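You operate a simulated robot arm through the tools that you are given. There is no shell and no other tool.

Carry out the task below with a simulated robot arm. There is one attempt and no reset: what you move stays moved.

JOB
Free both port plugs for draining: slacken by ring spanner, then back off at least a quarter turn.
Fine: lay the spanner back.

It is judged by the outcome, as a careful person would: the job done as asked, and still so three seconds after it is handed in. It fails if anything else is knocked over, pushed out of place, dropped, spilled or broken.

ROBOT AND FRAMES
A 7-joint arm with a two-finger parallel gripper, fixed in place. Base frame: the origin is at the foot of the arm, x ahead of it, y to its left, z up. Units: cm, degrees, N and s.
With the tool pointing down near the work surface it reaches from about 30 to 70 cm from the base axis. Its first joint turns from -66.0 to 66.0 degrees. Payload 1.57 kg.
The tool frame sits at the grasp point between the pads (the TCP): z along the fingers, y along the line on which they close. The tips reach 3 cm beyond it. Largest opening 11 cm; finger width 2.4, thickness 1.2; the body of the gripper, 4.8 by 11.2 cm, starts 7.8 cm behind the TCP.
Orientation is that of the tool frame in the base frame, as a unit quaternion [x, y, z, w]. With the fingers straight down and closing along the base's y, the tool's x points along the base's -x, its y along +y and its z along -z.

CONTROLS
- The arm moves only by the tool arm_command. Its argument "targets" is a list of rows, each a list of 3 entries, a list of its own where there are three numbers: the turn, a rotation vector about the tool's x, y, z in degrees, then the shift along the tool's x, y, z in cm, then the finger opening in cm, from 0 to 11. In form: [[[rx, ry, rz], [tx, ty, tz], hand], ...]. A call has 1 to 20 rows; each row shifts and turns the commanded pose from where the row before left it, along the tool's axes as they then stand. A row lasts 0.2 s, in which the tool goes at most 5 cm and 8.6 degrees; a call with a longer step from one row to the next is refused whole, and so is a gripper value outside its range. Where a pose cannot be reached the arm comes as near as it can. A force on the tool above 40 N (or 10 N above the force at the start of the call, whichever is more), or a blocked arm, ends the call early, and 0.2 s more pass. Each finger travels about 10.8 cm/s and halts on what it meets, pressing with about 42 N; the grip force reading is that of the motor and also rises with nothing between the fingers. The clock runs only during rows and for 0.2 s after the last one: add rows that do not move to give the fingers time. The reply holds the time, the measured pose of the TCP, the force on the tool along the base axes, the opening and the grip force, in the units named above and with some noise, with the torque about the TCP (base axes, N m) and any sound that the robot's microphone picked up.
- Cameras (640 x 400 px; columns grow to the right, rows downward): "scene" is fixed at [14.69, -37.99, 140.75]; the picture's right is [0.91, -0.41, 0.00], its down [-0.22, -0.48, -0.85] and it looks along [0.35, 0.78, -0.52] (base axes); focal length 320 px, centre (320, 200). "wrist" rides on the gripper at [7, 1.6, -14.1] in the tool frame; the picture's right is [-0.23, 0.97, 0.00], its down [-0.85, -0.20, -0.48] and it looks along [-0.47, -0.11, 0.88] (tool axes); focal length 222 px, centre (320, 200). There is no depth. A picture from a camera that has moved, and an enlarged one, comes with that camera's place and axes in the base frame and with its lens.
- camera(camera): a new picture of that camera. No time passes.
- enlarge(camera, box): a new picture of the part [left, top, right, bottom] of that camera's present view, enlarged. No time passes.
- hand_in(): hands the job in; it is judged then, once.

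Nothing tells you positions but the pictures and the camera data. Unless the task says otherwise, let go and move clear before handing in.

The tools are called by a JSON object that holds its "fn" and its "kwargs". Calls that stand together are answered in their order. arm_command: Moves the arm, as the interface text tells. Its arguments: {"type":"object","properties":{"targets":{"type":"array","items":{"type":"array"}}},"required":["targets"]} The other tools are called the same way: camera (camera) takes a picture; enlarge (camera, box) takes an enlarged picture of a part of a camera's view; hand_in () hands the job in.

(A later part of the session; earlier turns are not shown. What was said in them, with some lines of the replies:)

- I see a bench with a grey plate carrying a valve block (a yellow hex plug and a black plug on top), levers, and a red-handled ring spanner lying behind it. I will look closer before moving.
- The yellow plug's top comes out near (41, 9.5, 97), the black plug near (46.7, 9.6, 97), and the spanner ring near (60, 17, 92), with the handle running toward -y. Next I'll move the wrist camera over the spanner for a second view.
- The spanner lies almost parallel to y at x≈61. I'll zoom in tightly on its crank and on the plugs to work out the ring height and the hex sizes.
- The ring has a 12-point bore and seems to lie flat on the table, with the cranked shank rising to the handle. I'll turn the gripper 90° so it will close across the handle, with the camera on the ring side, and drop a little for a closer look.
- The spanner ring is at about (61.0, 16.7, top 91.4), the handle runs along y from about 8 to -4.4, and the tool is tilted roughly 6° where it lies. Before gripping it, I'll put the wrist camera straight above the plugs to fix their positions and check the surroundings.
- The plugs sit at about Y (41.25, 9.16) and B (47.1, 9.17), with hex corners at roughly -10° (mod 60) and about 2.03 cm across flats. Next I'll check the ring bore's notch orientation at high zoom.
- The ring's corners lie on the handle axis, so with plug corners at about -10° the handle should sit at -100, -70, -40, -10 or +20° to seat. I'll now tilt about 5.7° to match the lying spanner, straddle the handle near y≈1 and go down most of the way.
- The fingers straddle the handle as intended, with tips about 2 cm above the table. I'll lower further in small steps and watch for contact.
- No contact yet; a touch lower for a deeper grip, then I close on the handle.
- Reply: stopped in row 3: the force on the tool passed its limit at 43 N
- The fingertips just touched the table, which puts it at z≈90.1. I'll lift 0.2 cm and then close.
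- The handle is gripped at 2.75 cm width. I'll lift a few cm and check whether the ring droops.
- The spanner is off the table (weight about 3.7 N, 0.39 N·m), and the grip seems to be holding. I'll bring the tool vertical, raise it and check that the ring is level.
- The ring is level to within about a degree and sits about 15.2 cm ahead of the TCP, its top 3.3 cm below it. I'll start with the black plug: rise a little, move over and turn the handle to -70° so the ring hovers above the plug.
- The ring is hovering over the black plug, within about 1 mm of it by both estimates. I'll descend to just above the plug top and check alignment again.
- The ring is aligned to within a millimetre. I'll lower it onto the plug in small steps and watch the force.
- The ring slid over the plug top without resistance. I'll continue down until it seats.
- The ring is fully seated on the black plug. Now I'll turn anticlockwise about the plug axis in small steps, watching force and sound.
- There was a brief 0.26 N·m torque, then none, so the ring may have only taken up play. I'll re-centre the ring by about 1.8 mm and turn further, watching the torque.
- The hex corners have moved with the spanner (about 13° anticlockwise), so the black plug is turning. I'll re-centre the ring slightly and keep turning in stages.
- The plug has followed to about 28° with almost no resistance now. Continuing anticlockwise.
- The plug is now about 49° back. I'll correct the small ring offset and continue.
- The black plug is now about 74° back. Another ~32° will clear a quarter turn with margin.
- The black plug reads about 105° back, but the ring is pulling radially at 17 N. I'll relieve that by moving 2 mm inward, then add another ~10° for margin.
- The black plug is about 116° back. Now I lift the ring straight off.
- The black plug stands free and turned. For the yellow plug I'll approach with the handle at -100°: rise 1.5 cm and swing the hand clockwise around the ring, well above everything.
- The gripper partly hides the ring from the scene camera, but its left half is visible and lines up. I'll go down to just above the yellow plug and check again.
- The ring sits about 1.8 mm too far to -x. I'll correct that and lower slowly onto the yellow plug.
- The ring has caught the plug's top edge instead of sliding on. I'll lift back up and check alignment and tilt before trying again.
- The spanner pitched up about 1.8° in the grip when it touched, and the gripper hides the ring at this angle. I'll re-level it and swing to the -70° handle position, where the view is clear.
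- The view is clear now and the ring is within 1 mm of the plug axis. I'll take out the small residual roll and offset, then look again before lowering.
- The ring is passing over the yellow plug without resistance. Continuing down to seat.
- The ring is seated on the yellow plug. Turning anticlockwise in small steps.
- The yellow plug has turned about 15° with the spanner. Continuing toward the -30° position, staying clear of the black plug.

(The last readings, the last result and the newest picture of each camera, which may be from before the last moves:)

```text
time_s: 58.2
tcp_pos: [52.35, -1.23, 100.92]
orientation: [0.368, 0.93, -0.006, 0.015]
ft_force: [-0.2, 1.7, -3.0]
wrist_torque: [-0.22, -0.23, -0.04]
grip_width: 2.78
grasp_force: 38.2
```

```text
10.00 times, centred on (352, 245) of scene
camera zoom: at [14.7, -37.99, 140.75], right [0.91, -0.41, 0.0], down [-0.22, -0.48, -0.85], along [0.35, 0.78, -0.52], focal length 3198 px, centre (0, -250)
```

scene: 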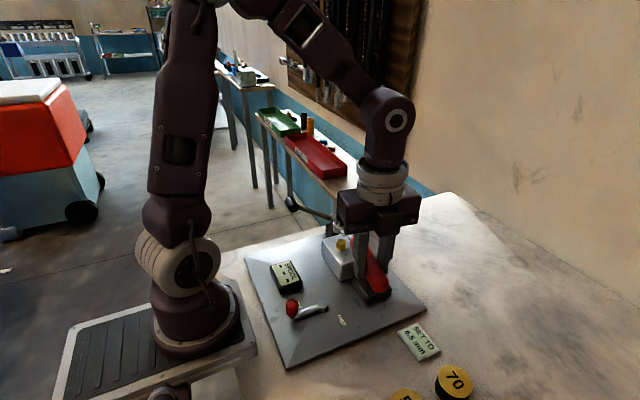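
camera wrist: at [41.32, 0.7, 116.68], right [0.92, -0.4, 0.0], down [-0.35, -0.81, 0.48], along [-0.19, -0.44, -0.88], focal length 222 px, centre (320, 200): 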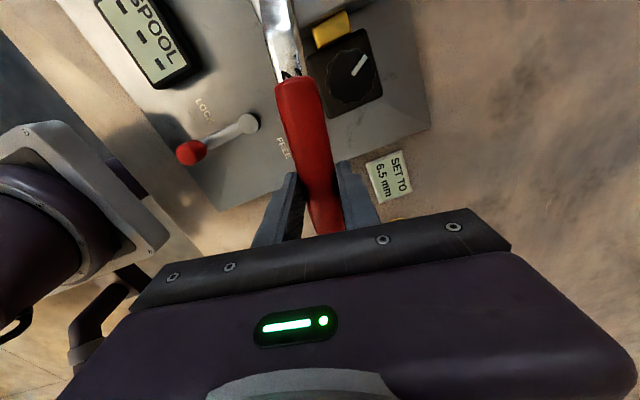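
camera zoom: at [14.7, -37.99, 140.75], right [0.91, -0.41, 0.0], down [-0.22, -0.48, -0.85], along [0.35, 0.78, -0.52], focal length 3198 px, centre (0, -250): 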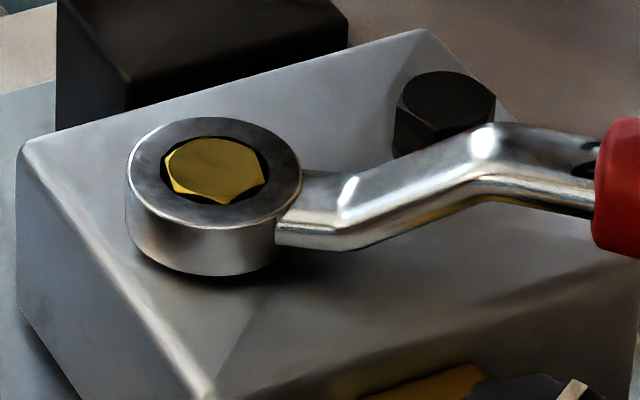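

{"fn": "arm_command", "kwargs": {"targets": [[[-0.09, 0, -3], [0.021, 0.8, 0], 0], [[-0.09, 0, -3], [0.021, 0.8, 0], 0], [[-0.09, 0, -3], [0.021, 0.8, 0], 0], [[-0.09, 0, -3], [0.021, 0.8, 0], 0], [[0, 0, 0], [0, 0, 0], 0]]}}

{"fn": "enlarge", "kwargs": {"camera": "scene", "box": [320, 225, 384, 265]}}

{"fn": "enlarge", "kwargs": {"camera": "scene", "box": [332, 230, 356, 245]}}

```text
time_s: 59.4
tcp_pos: [54.41, 1.28, 100.93]
orientation: [0.269, 0.963, -0.005, 0.015]
ft_force: [0.7, 0.0, -2.9]
wrist_torque: [-0.19, -0.29, -0.02]
grip_width: 2.75
grasp_force: 37.6
```

```text
10.00 times, centred on (352, 245) of scene
camera zoom: at [14.7, -37.99, 140.75], right [0.91, -0.41, 0.0], down [-0.22, -0.48, -0.85], along [0.35, 0.78, -0.52], focal length 3198 px, centre (0, -250)
```

zoom: 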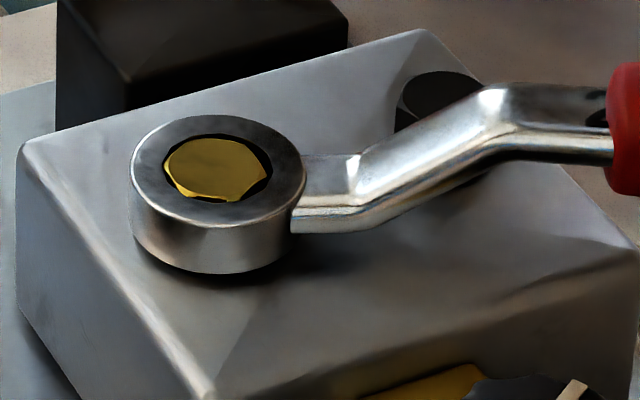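

```text
16.00 times, centred on (344, 238) of scene
camera zoom: at [14.7, -37.99, 140.75], right [0.91, -0.41, 0.0], down [-0.22, -0.48, -0.85], along [0.35, 0.78, -0.52], focal length 5116 px, centre (-64, -400)
```

zoom: 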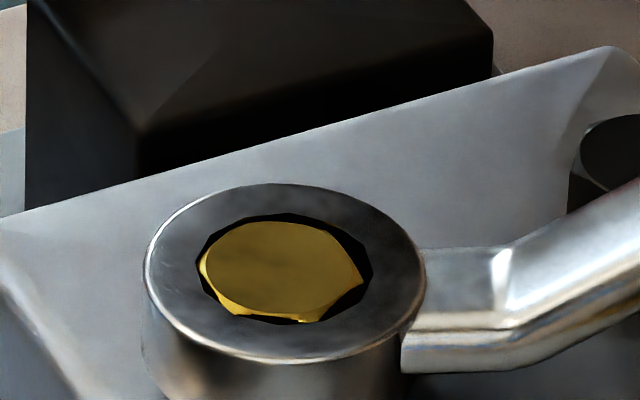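

The yellow plug is about 38° back so far. I'll lift off, swing the handle back 61.5° around the same axis and re-seat for a second stroke.

{"fn": "arm_command", "kwargs": {"targets": [[[0, 0, 0], [-0.01, 0, -0.4], 0], [[0, 0, 0], [-0.025, 0, -0.8], 0], [[0, 0, 0], [-0.028, 0, -0.9], 0], [[0, 0, 0], [0, 0, 0], 0]]}}

{"fn": "enlarge", "kwargs": {"camera": "scene", "box": [320, 220, 368, 250]}}

```text
time_s: 60.4
tcp_pos: [54.31, 1.26, 102.96]
orientation: [0.269, 0.963, -0.004, 0.016]
ft_force: [-0.2, 0.7, -2.9]
wrist_torque: [-0.17, -0.29, 0.03]
grip_width: 2.76
grasp_force: 37.8
```

```text
13.33 times, centred on (344, 235) of scene
camera zoom: at [14.7, -37.99, 140.75], right [0.91, -0.41, 0.0], down [-0.22, -0.48, -0.85], along [0.35, 0.78, -0.52], focal length 4264 px, centre (0, -267)
```

zoom: 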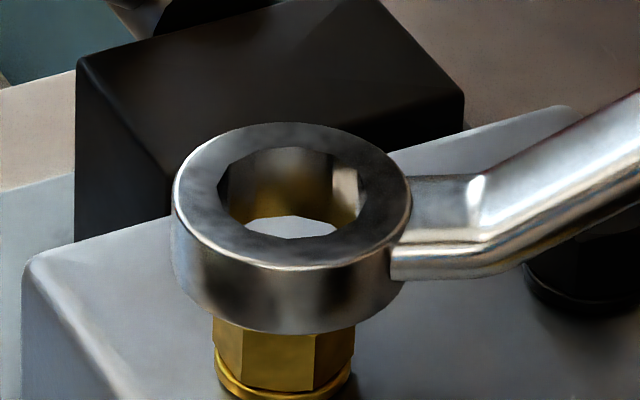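

{"fn": "arm_command", "kwargs": {"targets": [[[0.12, 0, 3.75], [0.033, -0.997, 0], 0], [[0.24, 0, 7.7], [0.137, -2.043, 0], 0], [[0.24, 0, 7.7], [0.137, -2.043, 0], 0], [[0.24, 0, 7.7], [0.137, -2.043, 0], 0], [[0.24, 0, 7.7], [0.137, -2.043, 0], 0], [[0.24, 0, 7.7], [0.137, -2.043, 0], 0], [[0.24, 0, 7.7], [0.137, -2.043, 0], 0], [[0.24, 0, 7.7], [0.137, -2.043, 0], 0], [[0.12, 0, 3.85], [0.034, -1.024, 0], 0], [[0, 0, 0], [0, 0, 0], 0], [[0, 0, 0], [0, 0, 0], 0]]}}

{"fn": "enlarge", "kwargs": {"camera": "scene", "box": [320, 220, 368, 250]}}

{"fn": "camera", "kwargs": {"camera": "scene"}}

```text
time_s: 62.8
tcp_pos: [40.42, -6.06, 102.95]
orientation: [0.724, 0.689, -0.011, 0.01]
ft_force: [-0.4, 0.1, -3.6]
wrist_torque: [-0.3, 0.02, -0.04]
grip_width: 2.73
grasp_force: 38.0
```

```text
13.33 times, centred on (344, 235) of scene
camera zoom: at [14.7, -37.99, 140.75], right [0.91, -0.41, 0.0], down [-0.22, -0.48, -0.85], along [0.35, 0.78, -0.52], focal length 4264 px, centre (0, -267)
```

zoom: 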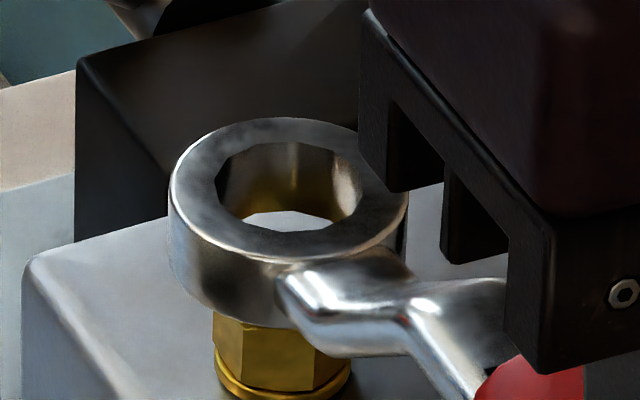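

```text
taken
```

scene: 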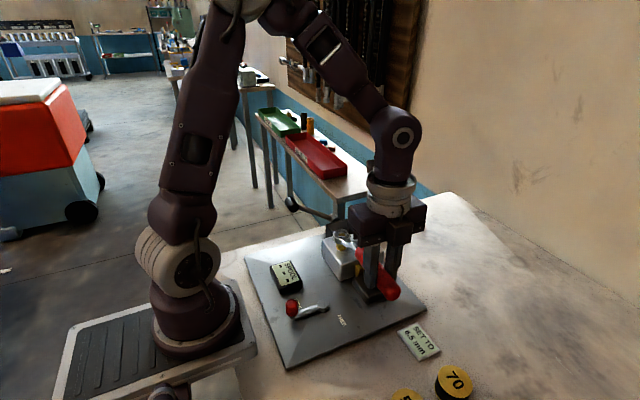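

At -93° the bore is visible and nearly centred. I'll lower in small steps again, watching for contact.

{"fn": "arm_command", "kwargs": {"targets": [[[0, 0, 0], [0.0, 0.035, 0], 0], [[0, 0, 0], [0.012, 0, 0.4], 0], [[0, 0, 0], [0.008, 0, 0.25], 0], [[0, 0, 0], [0.005, 0, 0.15], 0], [[0, 0, 0], [0.005, 0, 0.15], 0], [[0, 0, 0], [0, 0, 0], 0]]}}

{"fn": "enlarge", "kwargs": {"camera": "scene", "box": [320, 225, 368, 255]}}

```text
time_s: 64.2
tcp_pos: [40.61, -6.04, 102.06]
orientation: [0.724, 0.689, -0.011, 0.011]
ft_force: [0.5, -0.5, -3.3]
wrist_torque: [-0.31, 0.02, 0.02]
grip_width: 2.73
grasp_force: 37.8
```

```text
13.33 times, centred on (344, 240) of scene
camera zoom: at [14.7, -37.99, 140.75], right [0.91, -0.41, 0.0], down [-0.22, -0.48, -0.85], along [0.35, 0.78, -0.52], focal length 4264 px, centre (0, -333)
```

zoom: 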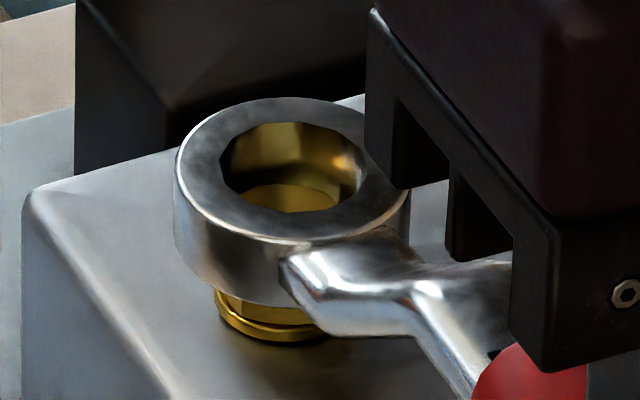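

{"fn": "arm_command", "kwargs": {"targets": [[[0, 0, 0], [0.03, -0.03, 0], 0], [[0, 0, 0], [0.005, 0, 0.15], 0], [[0, 0, 0], [0.005, 0, 0.15], 0], [[0, 0, 0], [0.004, 0, 0.12], 0], [[0, 0, 0], [0, 0, 0], 0]]}}

{"fn": "enlarge", "kwargs": {"camera": "scene", "box": [320, 225, 368, 255]}}

```text
time_s: 65.4
tcp_pos: [40.6, -6.03, 101.62]
orientation: [0.724, 0.689, -0.011, 0.011]
ft_force: [0.6, 0.9, -4.2]
wrist_torque: [-0.33, 0.01, 0.0]
grip_width: 2.75
grasp_force: 37.7
```

```text
13.33 times, centred on (344, 240) of scene
camera zoom: at [14.7, -37.99, 140.75], right [0.91, -0.41, 0.0], down [-0.22, -0.48, -0.85], along [0.35, 0.78, -0.52], focal length 4264 px, centre (0, -333)
```

zoom: 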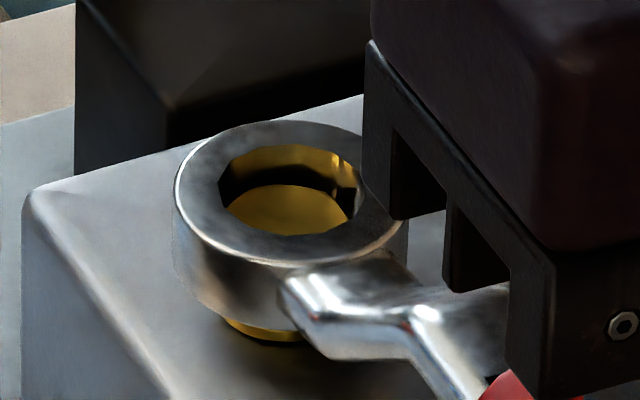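

The ring is engaging without resistance; going down the rest of the way.

{"fn": "arm_command", "kwargs": {"targets": [[[0, 0, 0], [0.005, 0, 0.15], 0], [[0, 0, 0], [0.005, 0, 0.15], 0], [[0, 0, 0], [0.005, 0, 0.15], 0], [[0, 0, 0], [0.005, 0, 0.15], 0], [[0, 0, 0], [0, 0, 0], 0]]}}

{"fn": "enlarge", "kwargs": {"camera": "scene", "box": [320, 225, 368, 255]}}

{"fn": "enlarge", "kwargs": {"camera": "scene", "box": [320, 210, 420, 310]}}

```text
time_s: 66.6
tcp_pos: [40.51, -6.02, 100.82]
orientation: [0.724, 0.689, -0.012, 0.011]
ft_force: [-0.1, 0.2, -3.7]
wrist_torque: [-0.33, 0.02, 0.02]
grip_width: 2.74
grasp_force: 38.6
```

```text
13.33 times, centred on (344, 240) of scene
camera zoom: at [14.7, -37.99, 140.75], right [0.91, -0.41, 0.0], down [-0.22, -0.48, -0.85], along [0.35, 0.78, -0.52], focal length 4264 px, centre (0, -333)
```

zoom: 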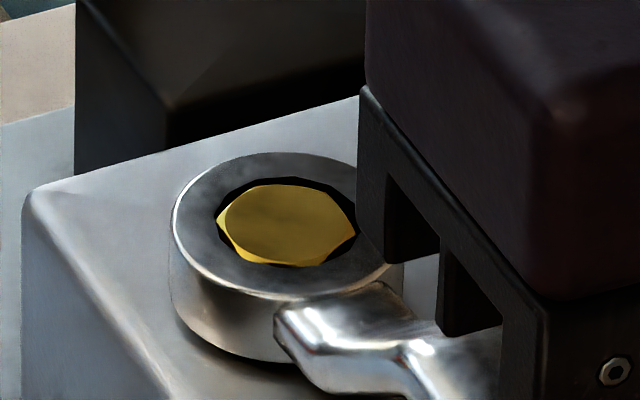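

```text
4.00 times, centred on (370, 260) of scene
camera zoom: at [14.7, -37.99, 140.75], right [0.91, -0.41, 0.0], down [-0.22, -0.48, -0.85], along [0.35, 0.78, -0.52], focal length 1279 px, centre (120, -40)
```

zoom: 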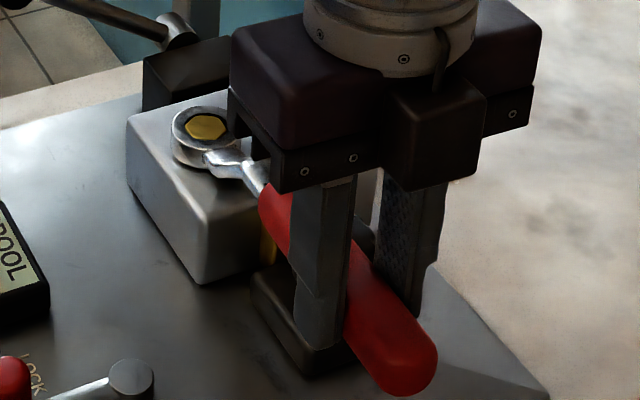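

Seated again. Starting the second stroke.

{"fn": "arm_command", "kwargs": {"targets": [[[-0.06, 0, -2], [0.009, 0.533, 0], 0], [[-0.06, 0, -2], [0.009, 0.533, 0], 0], [[-0.06, 0, -2], [0.009, 0.533, 0], 0], [[-0.06, 0, -2], [0.009, 0.533, 0], 0], [[0, 0, 0], [0, 0, 0], 0]]}}

{"fn": "enlarge", "kwargs": {"camera": "scene", "box": [320, 225, 368, 255]}}

```text
time_s: 67.8
tcp_pos: [42.64, -6.0, 100.94]
orientation: [0.675, 0.738, -0.012, 0.013]
ft_force: [0.2, -0.3, -3.1]
wrist_torque: [-0.34, -0.01, -0.02]
grip_width: 2.77
grasp_force: 37.9
```

```text
13.33 times, centred on (344, 240) of scene
camera zoom: at [14.7, -37.99, 140.75], right [0.91, -0.41, 0.0], down [-0.22, -0.48, -0.85], along [0.35, 0.78, -0.52], focal length 4264 px, centre (0, -333)
```

zoom: 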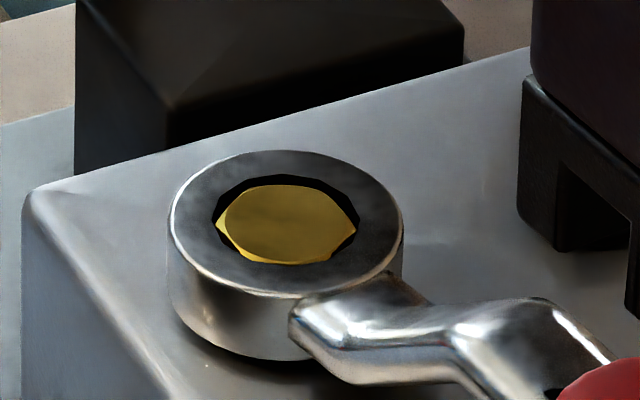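

{"fn": "arm_command", "kwargs": {"targets": [[[-0.09, 0, -3], [0.021, 0.8, 0], 0], [[-0.09, 0, -3], [0.021, 0.8, 0], 0], [[-0.09, 0, -3], [0.021, 0.8, 0], 0], [[-0.09, 0, -3], [0.021, 0.8, 0], 0], [[-0.09, 0, -3], [0.021, 0.8, 0], 0], [[0, 0, 0], [0, 0, 0], 0]]}}

{"fn": "enlarge", "kwargs": {"camera": "scene", "box": [320, 225, 368, 255]}}

```text
time_s: 69.2
tcp_pos: [46.69, -5.11, 100.97]
orientation: [0.572, 0.82, -0.009, 0.013]
ft_force: [0.3, 0.0, -3.8]
wrist_torque: [-0.32, -0.11, -0.01]
grip_width: 2.75
grasp_force: 38.1
```

```text
13.33 times, centred on (344, 240) of scene
camera zoom: at [14.7, -37.99, 140.75], right [0.91, -0.41, 0.0], down [-0.22, -0.48, -0.85], along [0.35, 0.78, -0.52], focal length 4264 px, centre (0, -333)
```

zoom: 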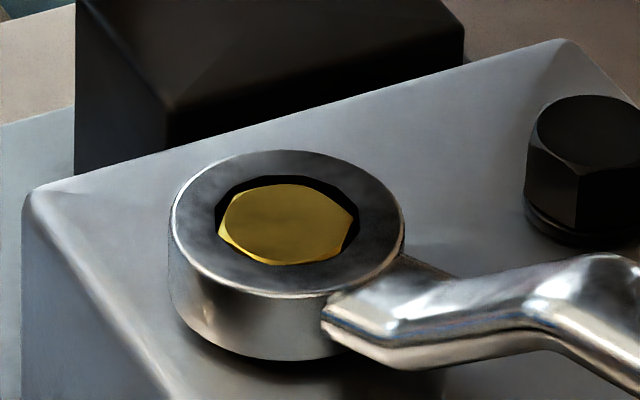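

The plug is now about 60° back, and the ring is staying centred. Continuing the stroke.

{"fn": "arm_command", "kwargs": {"targets": [[[-0.09, 0, -3], [0.021, 0.8, 0], 0], [[-0.09, 0, -3], [0.021, 0.8, 0], 0], [[-0.09, 0, -3], [0.021, 0.8, 0], 0], [[-0.09, 0, -3], [0.021, 0.8, 0], 0], [[-0.09, 0, -3], [0.021, 0.8, 0], 0], [[-0.09, 0, -3], [0.021, 0.8, 0], 0], [[-0.09, 0, -3], [0.021, 0.8, 0], 0], [[0, 0, 0], [0, 0, 0], 0]]}}

{"fn": "enlarge", "kwargs": {"camera": "scene", "box": [320, 225, 384, 265]}}

```text
time_s: 71.0
tcp_pos: [51.23, -2.24, 100.97]
orientation: [0.413, 0.91, -0.008, 0.014]
ft_force: [0.4, 0.5, -3.4]
wrist_torque: [-0.28, -0.2, -0.03]
grip_width: 2.76
grasp_force: 38.0
```

```text
10.00 times, centred on (352, 245) of scene
camera zoom: at [14.7, -37.99, 140.75], right [0.91, -0.41, 0.0], down [-0.22, -0.48, -0.85], along [0.35, 0.78, -0.52], focal length 3198 px, centre (0, -250)
```

zoom: 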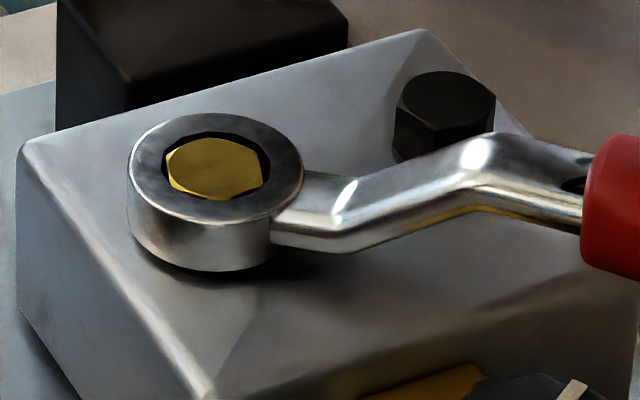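

{"fn": "arm_command", "kwargs": {"targets": [[[-0.09, 0, -3], [0.021, 0.8, 0], 0], [[-0.09, 0, -3], [0.021, 0.8, 0], 0], [[-0.09, 0, -3], [0.021, 0.8, 0], 0], [[-0.09, 0, -3], [0.021, 0.8, 0], 0], [[-0.09, 0, -3], [0.021, 0.8, 0], 0], [[0, 0, 0], [0, 0, 0], 0]]}}

{"fn": "enlarge", "kwargs": {"camera": "scene", "box": [320, 225, 384, 265]}}

{"fn": "enlarge", "kwargs": {"camera": "scene", "box": [332, 230, 356, 245]}}

```text
time_s: 72.4
tcp_pos: [54.08, 0.71, 100.98]
orientation: [0.29, 0.957, -0.005, 0.014]
ft_force: [0.6, -0.1, -3.4]
wrist_torque: [-0.17, -0.25, -0.01]
grip_width: 2.75
grasp_force: 37.5
```

```text
10.00 times, centred on (352, 245) of scene
camera zoom: at [14.7, -37.99, 140.75], right [0.91, -0.41, 0.0], down [-0.22, -0.48, -0.85], along [0.35, 0.78, -0.52], focal length 3198 px, centre (0, -250)
```

zoom: 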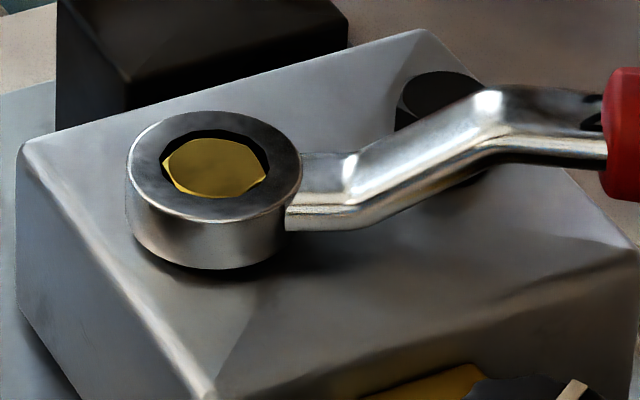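

```text
16.00 times, centred on (344, 238) of scene
camera zoom: at [14.7, -37.99, 140.75], right [0.91, -0.41, 0.0], down [-0.22, -0.48, -0.85], along [0.35, 0.78, -0.52], focal length 5116 px, centre (-64, -400)
```

zoom: 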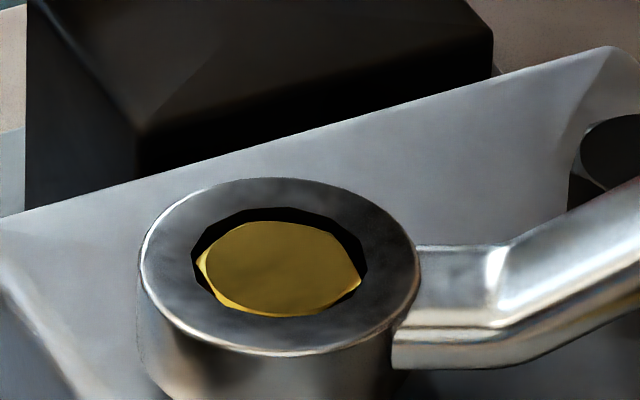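

{"fn": "arm_command", "kwargs": {"targets": [[[0, 0, 0], [-0.05, -0.05, 0], 0], [[-0.09, 0, -3], [0.021, 0.8, 0], 0], [[-0.09, 0, -3], [0.021, 0.8, 0], 0], [[0, 0, 0], [0, 0, 0], 0]]}}

{"fn": "enlarge", "kwargs": {"camera": "scene", "box": [320, 225, 384, 265]}}

{"fn": "enlarge", "kwargs": {"camera": "scene", "box": [332, 230, 356, 245]}}

```text
time_s: 73.4
tcp_pos: [54.83, 2.03, 100.92]
orientation: [0.24, 0.971, -0.004, 0.015]
ft_force: [0.1, -0.3, -3.6]
wrist_torque: [-0.18, -0.36, 0.01]
grip_width: 2.75
grasp_force: 38.2
```

```text
10.00 times, centred on (352, 245) of scene
camera zoom: at [14.7, -37.99, 140.75], right [0.91, -0.41, 0.0], down [-0.22, -0.48, -0.85], along [0.35, 0.78, -0.52], focal length 3198 px, centre (0, -250)
```

zoom: 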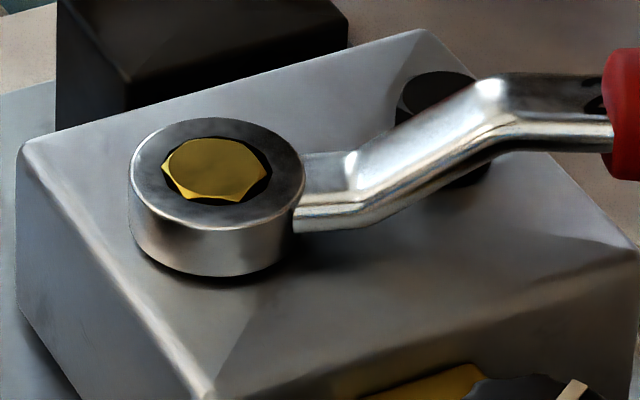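

```text
16.00 times, centred on (344, 238) of scene
camera zoom: at [14.7, -37.99, 140.75], right [0.91, -0.41, 0.0], down [-0.22, -0.48, -0.85], along [0.35, 0.78, -0.52], focal length 5116 px, centre (-64, -400)
```

zoom: 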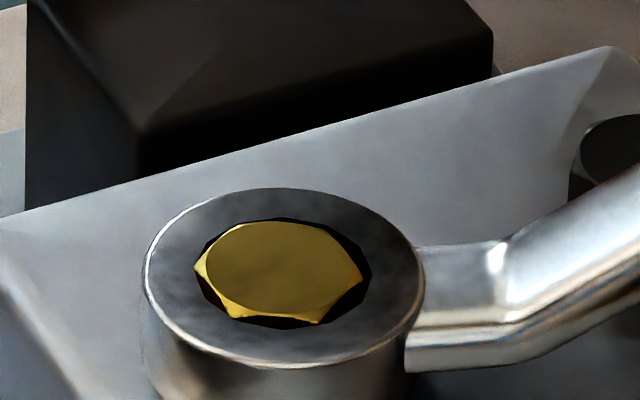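

The yellow plug reads roughly 99° back. There's about 0.8 cm of clearance to the black plug, so I'll add 4° for margin and then check.

{"fn": "arm_command", "kwargs": {"targets": [[[-0.06, 0, -2], [0.009, 0.533, 0], 0], [[-0.06, 0, -2], [0.009, 0.533, 0], 0], [[0, 0, 0], [0, 0, 0], 0]]}}

{"fn": "enlarge", "kwargs": {"camera": "scene", "box": [320, 225, 384, 265]}}

{"fn": "enlarge", "kwargs": {"camera": "scene", "box": [332, 230, 356, 245]}}

```text
time_s: 74.2
tcp_pos: [55.27, 3.16, 100.97]
orientation: [0.206, 0.978, -0.004, 0.015]
ft_force: [-0.1, 0.2, -4.4]
wrist_torque: [-0.13, -0.27, 0.0]
grip_width: 2.73
grasp_force: 37.6
```

```text
10.00 times, centred on (352, 245) of scene
camera zoom: at [14.7, -37.99, 140.75], right [0.91, -0.41, 0.0], down [-0.22, -0.48, -0.85], along [0.35, 0.78, -0.52], focal length 3198 px, centre (0, -250)
```

zoom: 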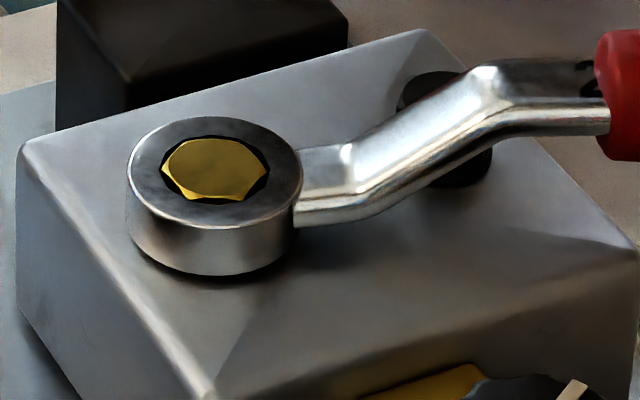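

```text
16.00 times, centred on (344, 238) of scene
camera zoom: at [14.7, -37.99, 140.75], right [0.91, -0.41, 0.0], down [-0.22, -0.48, -0.85], along [0.35, 0.78, -0.52], focal length 5116 px, centre (-64, -400)
```

zoom: 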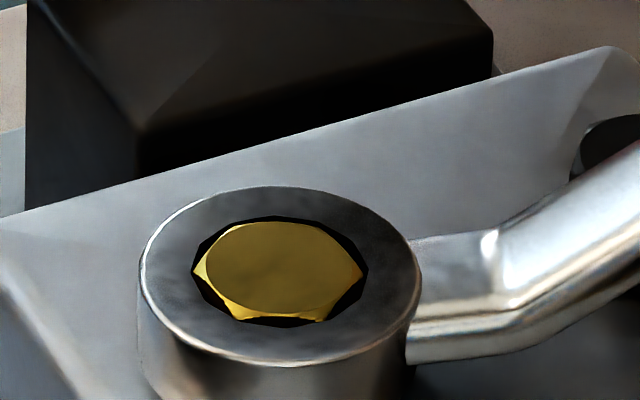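

The yellow plug is now a bit over 100° back, with no contact on the black plug. I'll lift the spanner off and inspect both plugs.

{"fn": "arm_command", "kwargs": {"targets": [[[0, 0, 0], [-0.01, 0, -0.4], 0], [[0, 0, 0], [-0.025, 0, -0.8], 0], [[0, 0, 0], [-0.031, 0, -1.0], 0], [[0, 0, 0], [-0.06, 0, -2.0], 0], [[0, 0, 0], [-0.06, 0, -2.0], 0], [[0, 0, 0], [0, 0, 0], 0], [[0, 0, 0], [0, 0, 0], 0]]}}

{"fn": "enlarge", "kwargs": {"camera": "scene", "box": [328, 228, 376, 258]}}

{"fn": "camera", "kwargs": {"camera": "scene"}}

{"fn": "camera", "kwargs": {"camera": "wrist"}}

```text
time_s: 75.8
tcp_pos: [55.36, 3.1, 107.17]
orientation: [0.206, 0.978, -0.004, 0.016]
ft_force: [-0.5, 0.6, -4.3]
wrist_torque: [-0.15, -0.32, 0.04]
grip_width: 2.76
grasp_force: 38.4
```

```text
13.33 times, centred on (352, 243) of scene
camera zoom: at [14.7, -37.99, 140.75], right [0.91, -0.41, 0.0], down [-0.22, -0.48, -0.85], along [0.35, 0.78, -0.52], focal length 4264 px, centre (-107, -373)
```

zoom: 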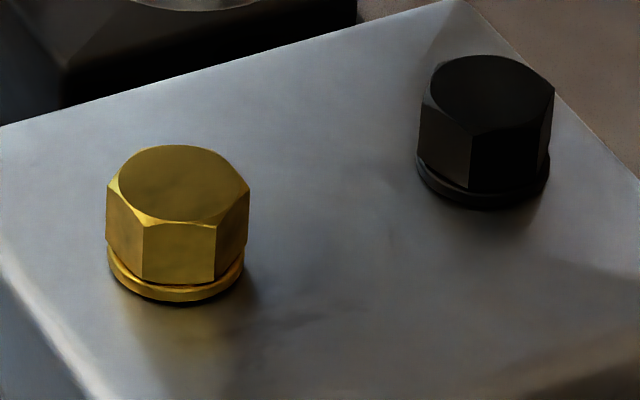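

```text
taken
```

scene: 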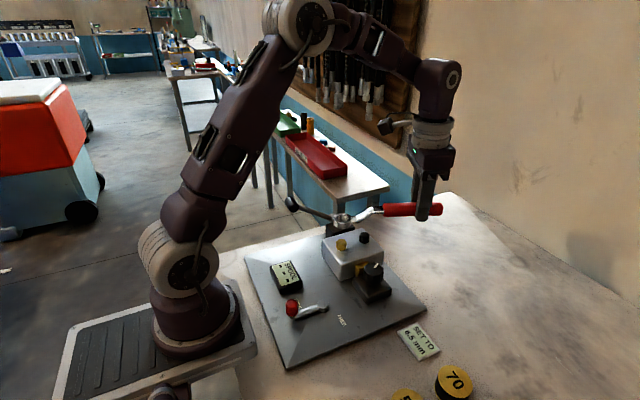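

```text
taken
camera wrist: at [49.27, 7.48, 121.02], right [0.6, 0.8, 0.01], down [0.69, -0.52, 0.51], along [0.41, -0.3, -0.86], focal length 222 px, centre (320, 200)
```

wrist: 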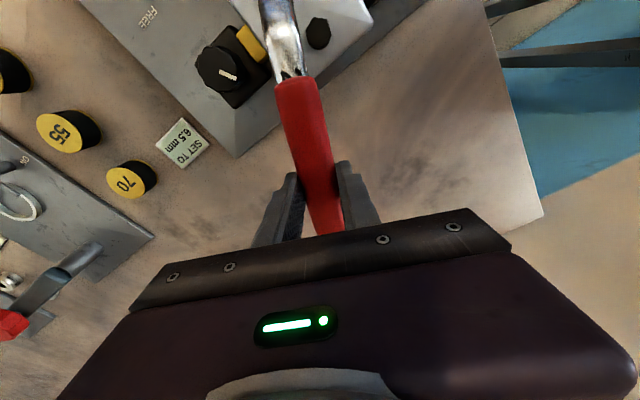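

Both plugs are clear and visibly turned: black about 116° back, yellow about 105°. Now I take the spanner back to where it lay, moving out and turning the handle to point along -y.

{"fn": "arm_command", "kwargs": {"targets": [[[0, 0, 0], [-1.0, 0.08, 0], 0], [[0, 0, 0], [-1.9, 0.15, 0], 0], [[0, 0, 0], [-1.7, 0.13, 0], 0], [[0.12, 0, 3.8], [-1.0, 0.08, 0], 0], [[0.24, 0, 7.6], [0, 0, 0], 0], [[0.24, 0, 7.6], [0, 0, 0], 0], [[0.24, 0, 7.6], [0, 0, 0], 0], [[0.24, 0, 7.6], [0, 0, 0], 0], [[0.24, 0, 7.6], [0, 0, 0], 0], [[0.24, 0, 7.6], [0, 0, 0], 0], [[0.24, 0, 7.6], [0, 0, 0], 0], [[0.24, 0, 7.3], [0, 0, 0], 0], [[0.1, 0, 3.6], [0, 0, 0], 0], [[0, 0, 0], [0, 0, 0], 0], [[0, 0, 0], [0, 0, 0], 0]]}}

{"fn": "camera", "kwargs": {"camera": "scene"}}

{"fn": "enlarge", "kwargs": {"camera": "scene", "box": [370, 170, 470, 270]}}

```text
time_s: 79.0
tcp_pos: [60.65, 1.24, 107.3]
orientation: [0.718, 0.696, -0.012, 0.011]
ft_force: [0.4, -0.5, -3.5]
wrist_torque: [-0.33, 0.01, -0.01]
grip_width: 2.75
grasp_force: 38.3
```

```text
taken
```

scene: 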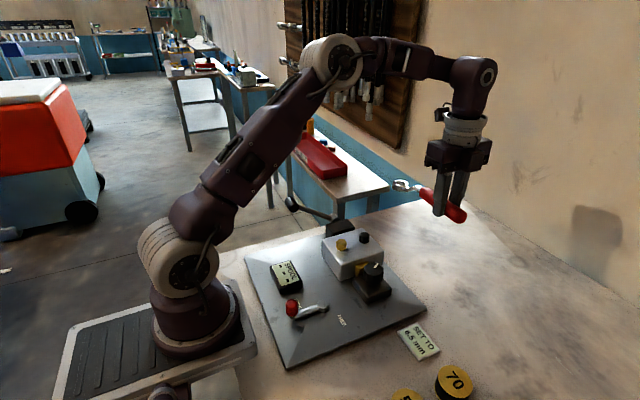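

```text
4.00 times, centred on (420, 220) of scene
camera zoom: at [14.7, -37.99, 140.75], right [0.91, -0.41, 0.0], down [-0.22, -0.48, -0.85], along [0.35, 0.78, -0.52], focal length 1279 px, centre (-80, 120)
```

zoom: 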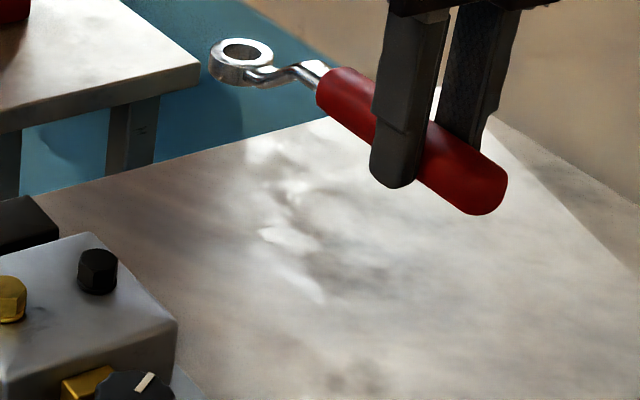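

{"fn": "arm_command", "kwargs": {"targets": [[[0, 2.8, 0], [0, 0, 0.5], 0], [[0, 2.9, 0], [-0.03, 0, 1.5], 0], [[0, 0, 0], [-0.17, 0, 2.5], 0], [[0, 0, 0], [-0.17, 0, 2.5], 0], [[0, 0, 0], [-0.17, 0, 2.5], 0], [[0, 0, 0], [-0.14, 0, 2.0], 0], [[0, 0, 0], [-0.05, 0, 0.8], 0], [[0, 0, 0], [0, 0, 0], 0], [[0, 0, 0], [0, 0, 0], 0]]}}

{"fn": "enlarge", "kwargs": {"camera": "scene", "box": [380, 205, 460, 285]}}

{"fn": "enlarge", "kwargs": {"camera": "scene", "box": [380, 205, 420, 235]}}

```text
time_s: 81.0
tcp_pos: [60.6, 1.01, 95.07]
orientation: [0.718, 0.696, 0.024, -0.023]
ft_force: [-0.8, -0.6, -3.1]
wrist_torque: [-0.33, 0.01, 0.02]
grip_width: 2.74
grasp_force: 38.1
```

```text
5.00 times, centred on (420, 245) of scene
camera zoom: at [14.7, -37.99, 140.75], right [0.91, -0.41, 0.0], down [-0.22, -0.48, -0.85], along [0.35, 0.78, -0.52], focal length 1599 px, centre (-180, -25)
```

zoom: 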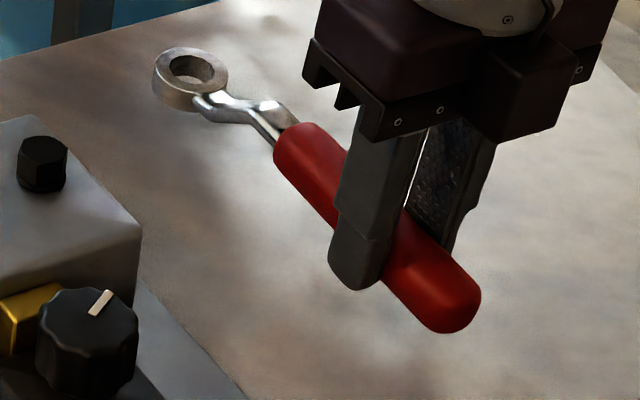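

```text
13.33 times, centred on (400, 220) of scene
camera zoom: at [14.7, -37.99, 140.75], right [0.91, -0.41, 0.0], down [-0.22, -0.48, -0.85], along [0.35, 0.78, -0.52], focal length 4264 px, centre (-747, -67)
```

zoom: 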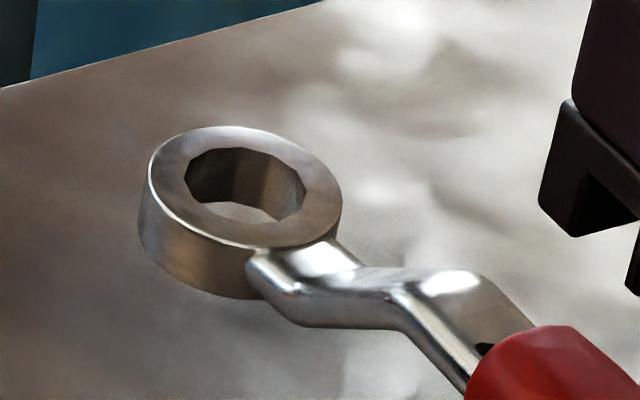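

The spanner is hovering over its old place at the resting tilt. I'll lower gently until it touches.

{"fn": "arm_command", "kwargs": {"targets": [[[0, 0, 0], [-0.03, 0, 0.6], 0], [[0, 0, 0], [-0.03, 0, 0.5], 0], [[0, 0, 0], [-0.015, 0, 0.25], 0], [[0, 0, 0], [-0.01, 0, 0.15], 0], [[0, 0, 0], [0, 0, 0], 0]]}}

{"fn": "enlarge", "kwargs": {"camera": "scene", "box": [380, 205, 460, 285]}}

```text
time_s: 82.2
tcp_pos: [60.56, 1.17, 93.54]
orientation: [0.717, 0.696, 0.024, -0.022]
ft_force: [-0.1, -3.6, 7.3]
wrist_torque: [1.15, 0.0, 0.07]
grip_width: 2.76
grasp_force: 37.6
```

```text
5.00 times, centred on (420, 245) of scene
camera zoom: at [14.67, -38.0, 140.75], right [0.91, -0.41, 0.0], down [-0.22, -0.48, -0.85], along [0.35, 0.78, -0.52], focal length 1599 px, centre (-180, -25)
```

zoom: 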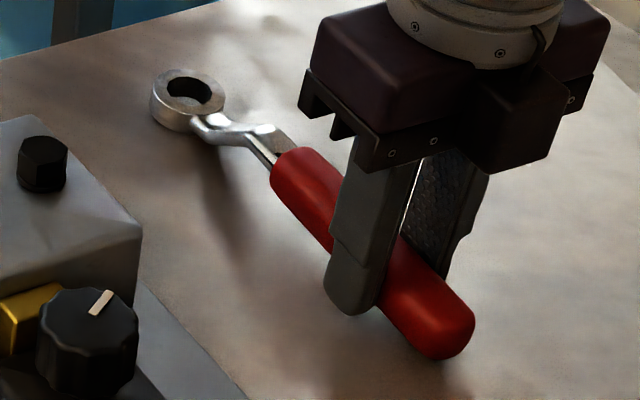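

The ring touched first, so I'll pitch the handle end down about 1° while lowering a little more, so both ends land together.

{"fn": "arm_command", "kwargs": {"targets": [[[0, 0.6, 0], [-0.007, 0, 0.1], 0], [[0, 0.6, 0], [-0.007, 0, 0.1], 0], [[0, 0, 0], [0, 0, 0], 0]]}}

{"fn": "enlarge", "kwargs": {"camera": "scene", "box": [400, 225, 460, 285]}}

```text
time_s: 83.0
tcp_pos: [60.54, 1.24, 93.26]
orientation: [0.717, 0.696, 0.031, -0.031]
ft_force: [-0.7, 0.1, -2.1]
wrist_torque: [-0.45, 0.0, -0.01]
grip_width: 2.75
grasp_force: 38.1
```

```text
6.67 times, centred on (430, 255) of scene
camera zoom: at [14.69, -37.99, 140.75], right [0.91, -0.41, 0.0], down [-0.22, -0.48, -0.85], along [0.35, 0.78, -0.52], focal length 2132 px, centre (-413, -167)
```

zoom: 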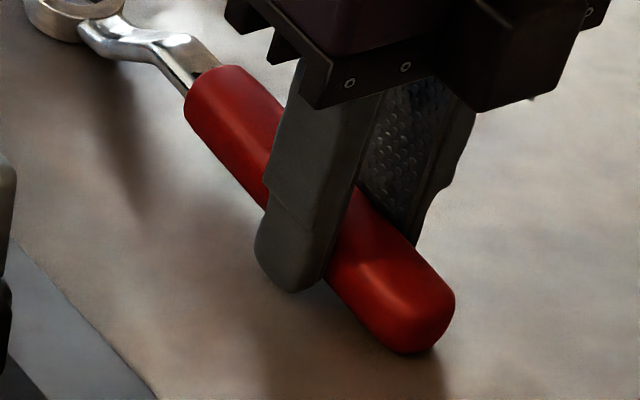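

The spanner is now resting at both ends. I'll open gently and check that it stays put.

{"fn": "arm_command", "kwargs": {"targets": [[[0, 0, 0], [0, 0, 0], 2.7], [[0, 0, 0], [0, 0, 0], 2.9], [[0, 0, 0], [0, 0, 0], 3.2], [[0, 0, 0], [0, 0, 0], 4], [[0, 0, 0], [0, 0, 0], 5], [[0, 0, 0], [0, 0, 0], 6], [[0, 0, 0], [0, 0, 0], 6]]}}

{"fn": "enlarge", "kwargs": {"camera": "scene", "box": [380, 205, 460, 285]}}

```text
time_s: 84.6
tcp_pos: [60.63, 1.2, 93.22]
orientation: [0.717, 0.696, 0.032, -0.031]
ft_force: [-0.1, 0.5, -0.7]
wrist_torque: [0.01, -0.01, 0.01]
grip_width: 6.02
grasp_force: 0.1
```

```text
5.00 times, centred on (420, 245) of scene
camera zoom: at [14.69, -37.99, 140.75], right [0.91, -0.41, 0.0], down [-0.22, -0.48, -0.85], along [0.35, 0.78, -0.52], focal length 1599 px, centre (-180, -25)
```

zoom: 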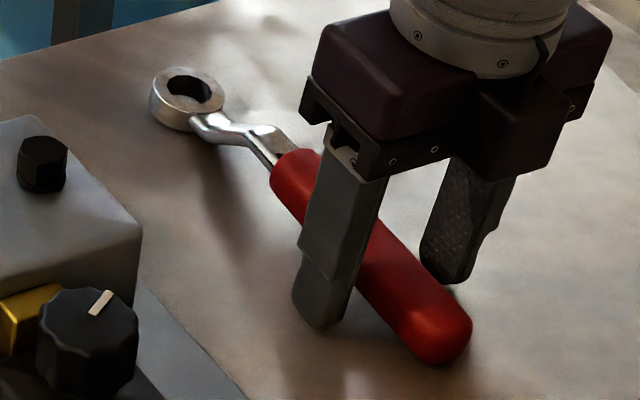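

Released, and the spanner lies at rest in its original spot. Now I'll back the fingers straight out, rise clear and do a final inspection.

{"fn": "arm_command", "kwargs": {"targets": [[[0, 0, 0], [0, 0, -1.5], 6], [[0, 0, 0], [0, 0, -3], 6], [[0, 0, 0], [0, 0, -4], 6], [[0, 0, 0], [0, 0, -4], 6], [[0, -2.4, 0], [0, 0, -2], 6], [[0, -2.7, 0], [0, 0, 0], 6], [[0, 0, 0], [-1, -4, 0], 6], [[0, 0, 0], [-1, -4, 0], 6], [[0, 0, 0], [-1, -4, 0], 6], [[0, 0, 0], [0, -4, 0], 6], [[0, 0, 0], [0, 0, 0], 6], [[0, 0, 0], [0, 0, 0], 6]]}}

{"fn": "camera", "kwargs": {"camera": "scene"}}

{"fn": "camera", "kwargs": {"camera": "wrist"}}

{"fn": "enlarge", "kwargs": {"camera": "wrist", "box": [240, 30, 400, 130]}}

{"fn": "enlarge", "kwargs": {"camera": "scene", "box": [328, 228, 376, 258]}}

```text
time_s: 87.2
tcp_pos: [44.57, -2.66, 107.6]
orientation: [0.717, 0.697, -0.001, 0.0]
ft_force: [0.1, 0.2, 0.2]
wrist_torque: [0.0, 0.02, 0.02]
grip_width: 6.02
grasp_force: 0.1
```

```text
taken
```

scene: 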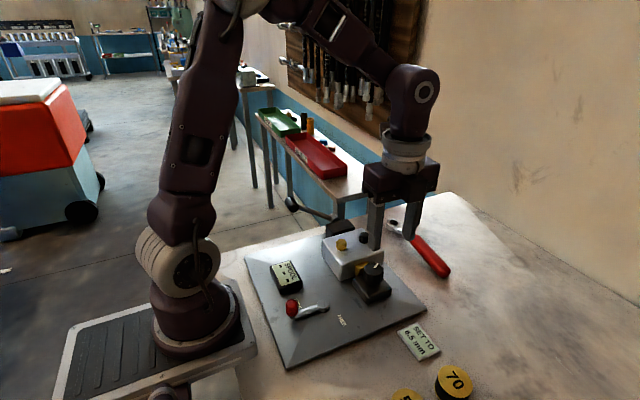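

```text
taken
camera wrist: at [46.45, 4.15, 121.68], right [0.97, -0.26, 0.0], down [-0.22, -0.85, 0.48], along [-0.12, -0.46, -0.88], focal length 222 px, centre (320, 200)
```

wrist: 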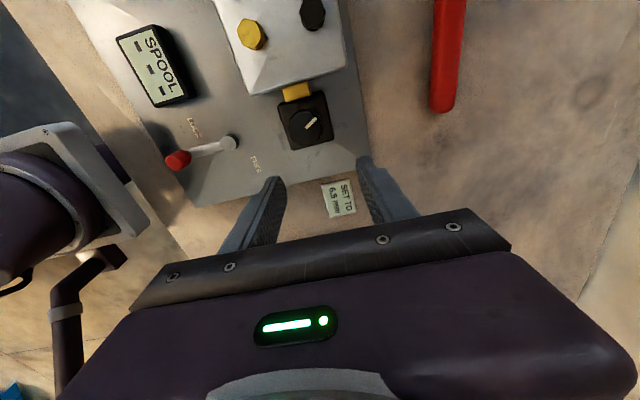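

```text
4.00 times, centred on (320, 80) of wrist
camera zoom: at [46.45, 4.15, 121.68], right [0.97, -0.26, 0.0], down [-0.22, -0.85, 0.48], along [-0.12, -0.46, -0.88], focal length 888 px, centre (320, 680)
```

zoom: 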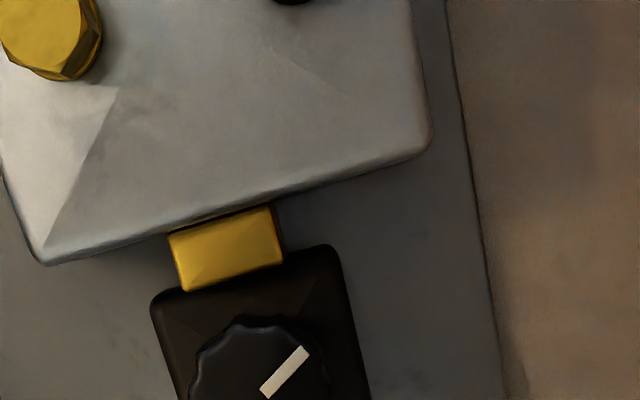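

```text
13.33 times, centred on (352, 243) of scene
camera zoom: at [14.69, -37.99, 140.75], right [0.91, -0.41, 0.0], down [-0.22, -0.48, -0.85], along [0.35, 0.78, -0.52], focal length 4264 px, centre (-107, -373)
```

zoom: 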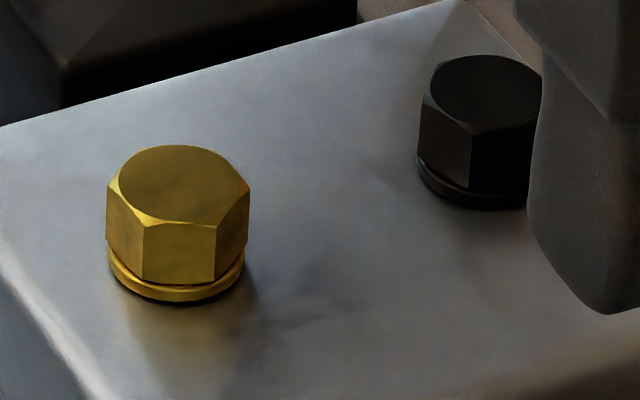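

Everything else is undisturbed: lever, knob, display and card are unchanged. I'll raise the arm well clear and take a last look at the plugs from above before handing in.

{"fn": "arm_command", "kwargs": {"targets": [[[0, 0, 0], [-1, 0, -3], 6], [[0, 0, 0], [-1, 0, -4], 6], [[0, 0, 0], [0, 0, -4], 6], [[0, 0, 0], [0, 0, 0], 6], [[0, 0, 0], [0, 0, 0], 6]]}}

{"fn": "camera", "kwargs": {"camera": "wrist"}}

{"fn": "enlarge", "kwargs": {"camera": "wrist", "box": [220, 0, 380, 90]}}

{"fn": "enlarge", "kwargs": {"camera": "scene", "box": [240, 200, 480, 350]}}

```text
time_s: 88.4
tcp_pos: [44.07, -4.46, 118.82]
orientation: [0.718, 0.696, -0.001, 0.001]
ft_force: [-0.5, -0.6, 0.0]
wrist_torque: [0.03, -0.02, 0.0]
grip_width: 6.01
grasp_force: 0.1
```

```text
taken
camera wrist: at [46.13, 2.25, 132.89], right [0.97, -0.26, 0.0], down [-0.23, -0.85, 0.48], along [-0.12, -0.46, -0.88], focal length 222 px, centre (320, 200)
```

wrist: 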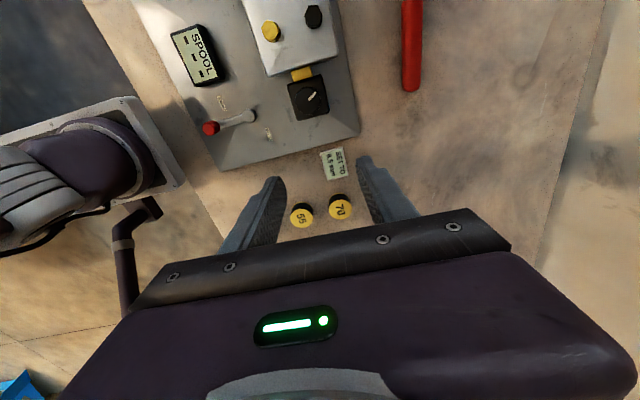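

```text
4.00 times, centred on (300, 45) of wrist
camera zoom: at [46.13, 2.25, 132.89], right [0.97, -0.26, 0.0], down [-0.23, -0.85, 0.48], along [-0.12, -0.46, -0.88], focal length 888 px, centre (400, 820)
```

zoom: 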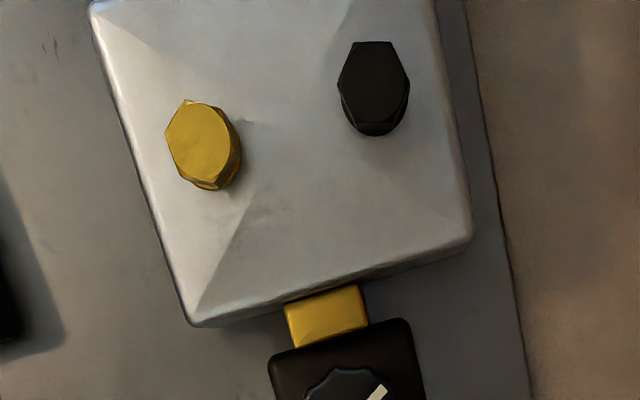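

```text
2.67 times, centred on (360, 275) of scene
camera zoom: at [14.69, -37.99, 140.75], right [0.91, -0.41, 0.0], down [-0.22, -0.48, -0.85], along [0.35, 0.78, -0.52], focal length 853 px, centre (213, 0)
```

zoom: 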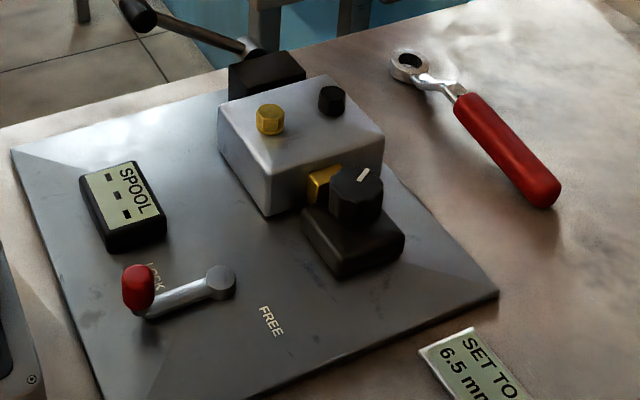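

Both port plugs were broken loose with the ring spanner and backed off past a quarter turn: black about 116°, yellow about 105°. The spanner is back where it lay, nothing else has moved, and the arm is clear and empty, so I'm handing in.

{"fn": "hand_in", "kwargs": {}}

```text
The job is handed in.
```

I slackened both port plugs with the ring spanner and backed each off more than a quarter turn. By the camera views, the black plug is about 116° back and the yellow plug about 105°.

- **Slackening:** both plugs gave way at low torque (about 0.3 N·m was the most I read), with no sound picked up. I tracked the hex corners turning with the spanner to confirm the plugs were actually rotating.
- **Yellow plug:** this took two strokes so the spanner stayed clear of the black plug. On the first attempt the ring caught the top of the plug, so I lifted off, re-levelled the spanner and seated it cleanly.
- **Spanner:** it is laid back in its original place. While picking it up, the fingertips briefly touched the table.
- **Everything else:** the lever, knob, display and card look unchanged in the last pictures, and the arm is raised clear with nothing in the gripper.
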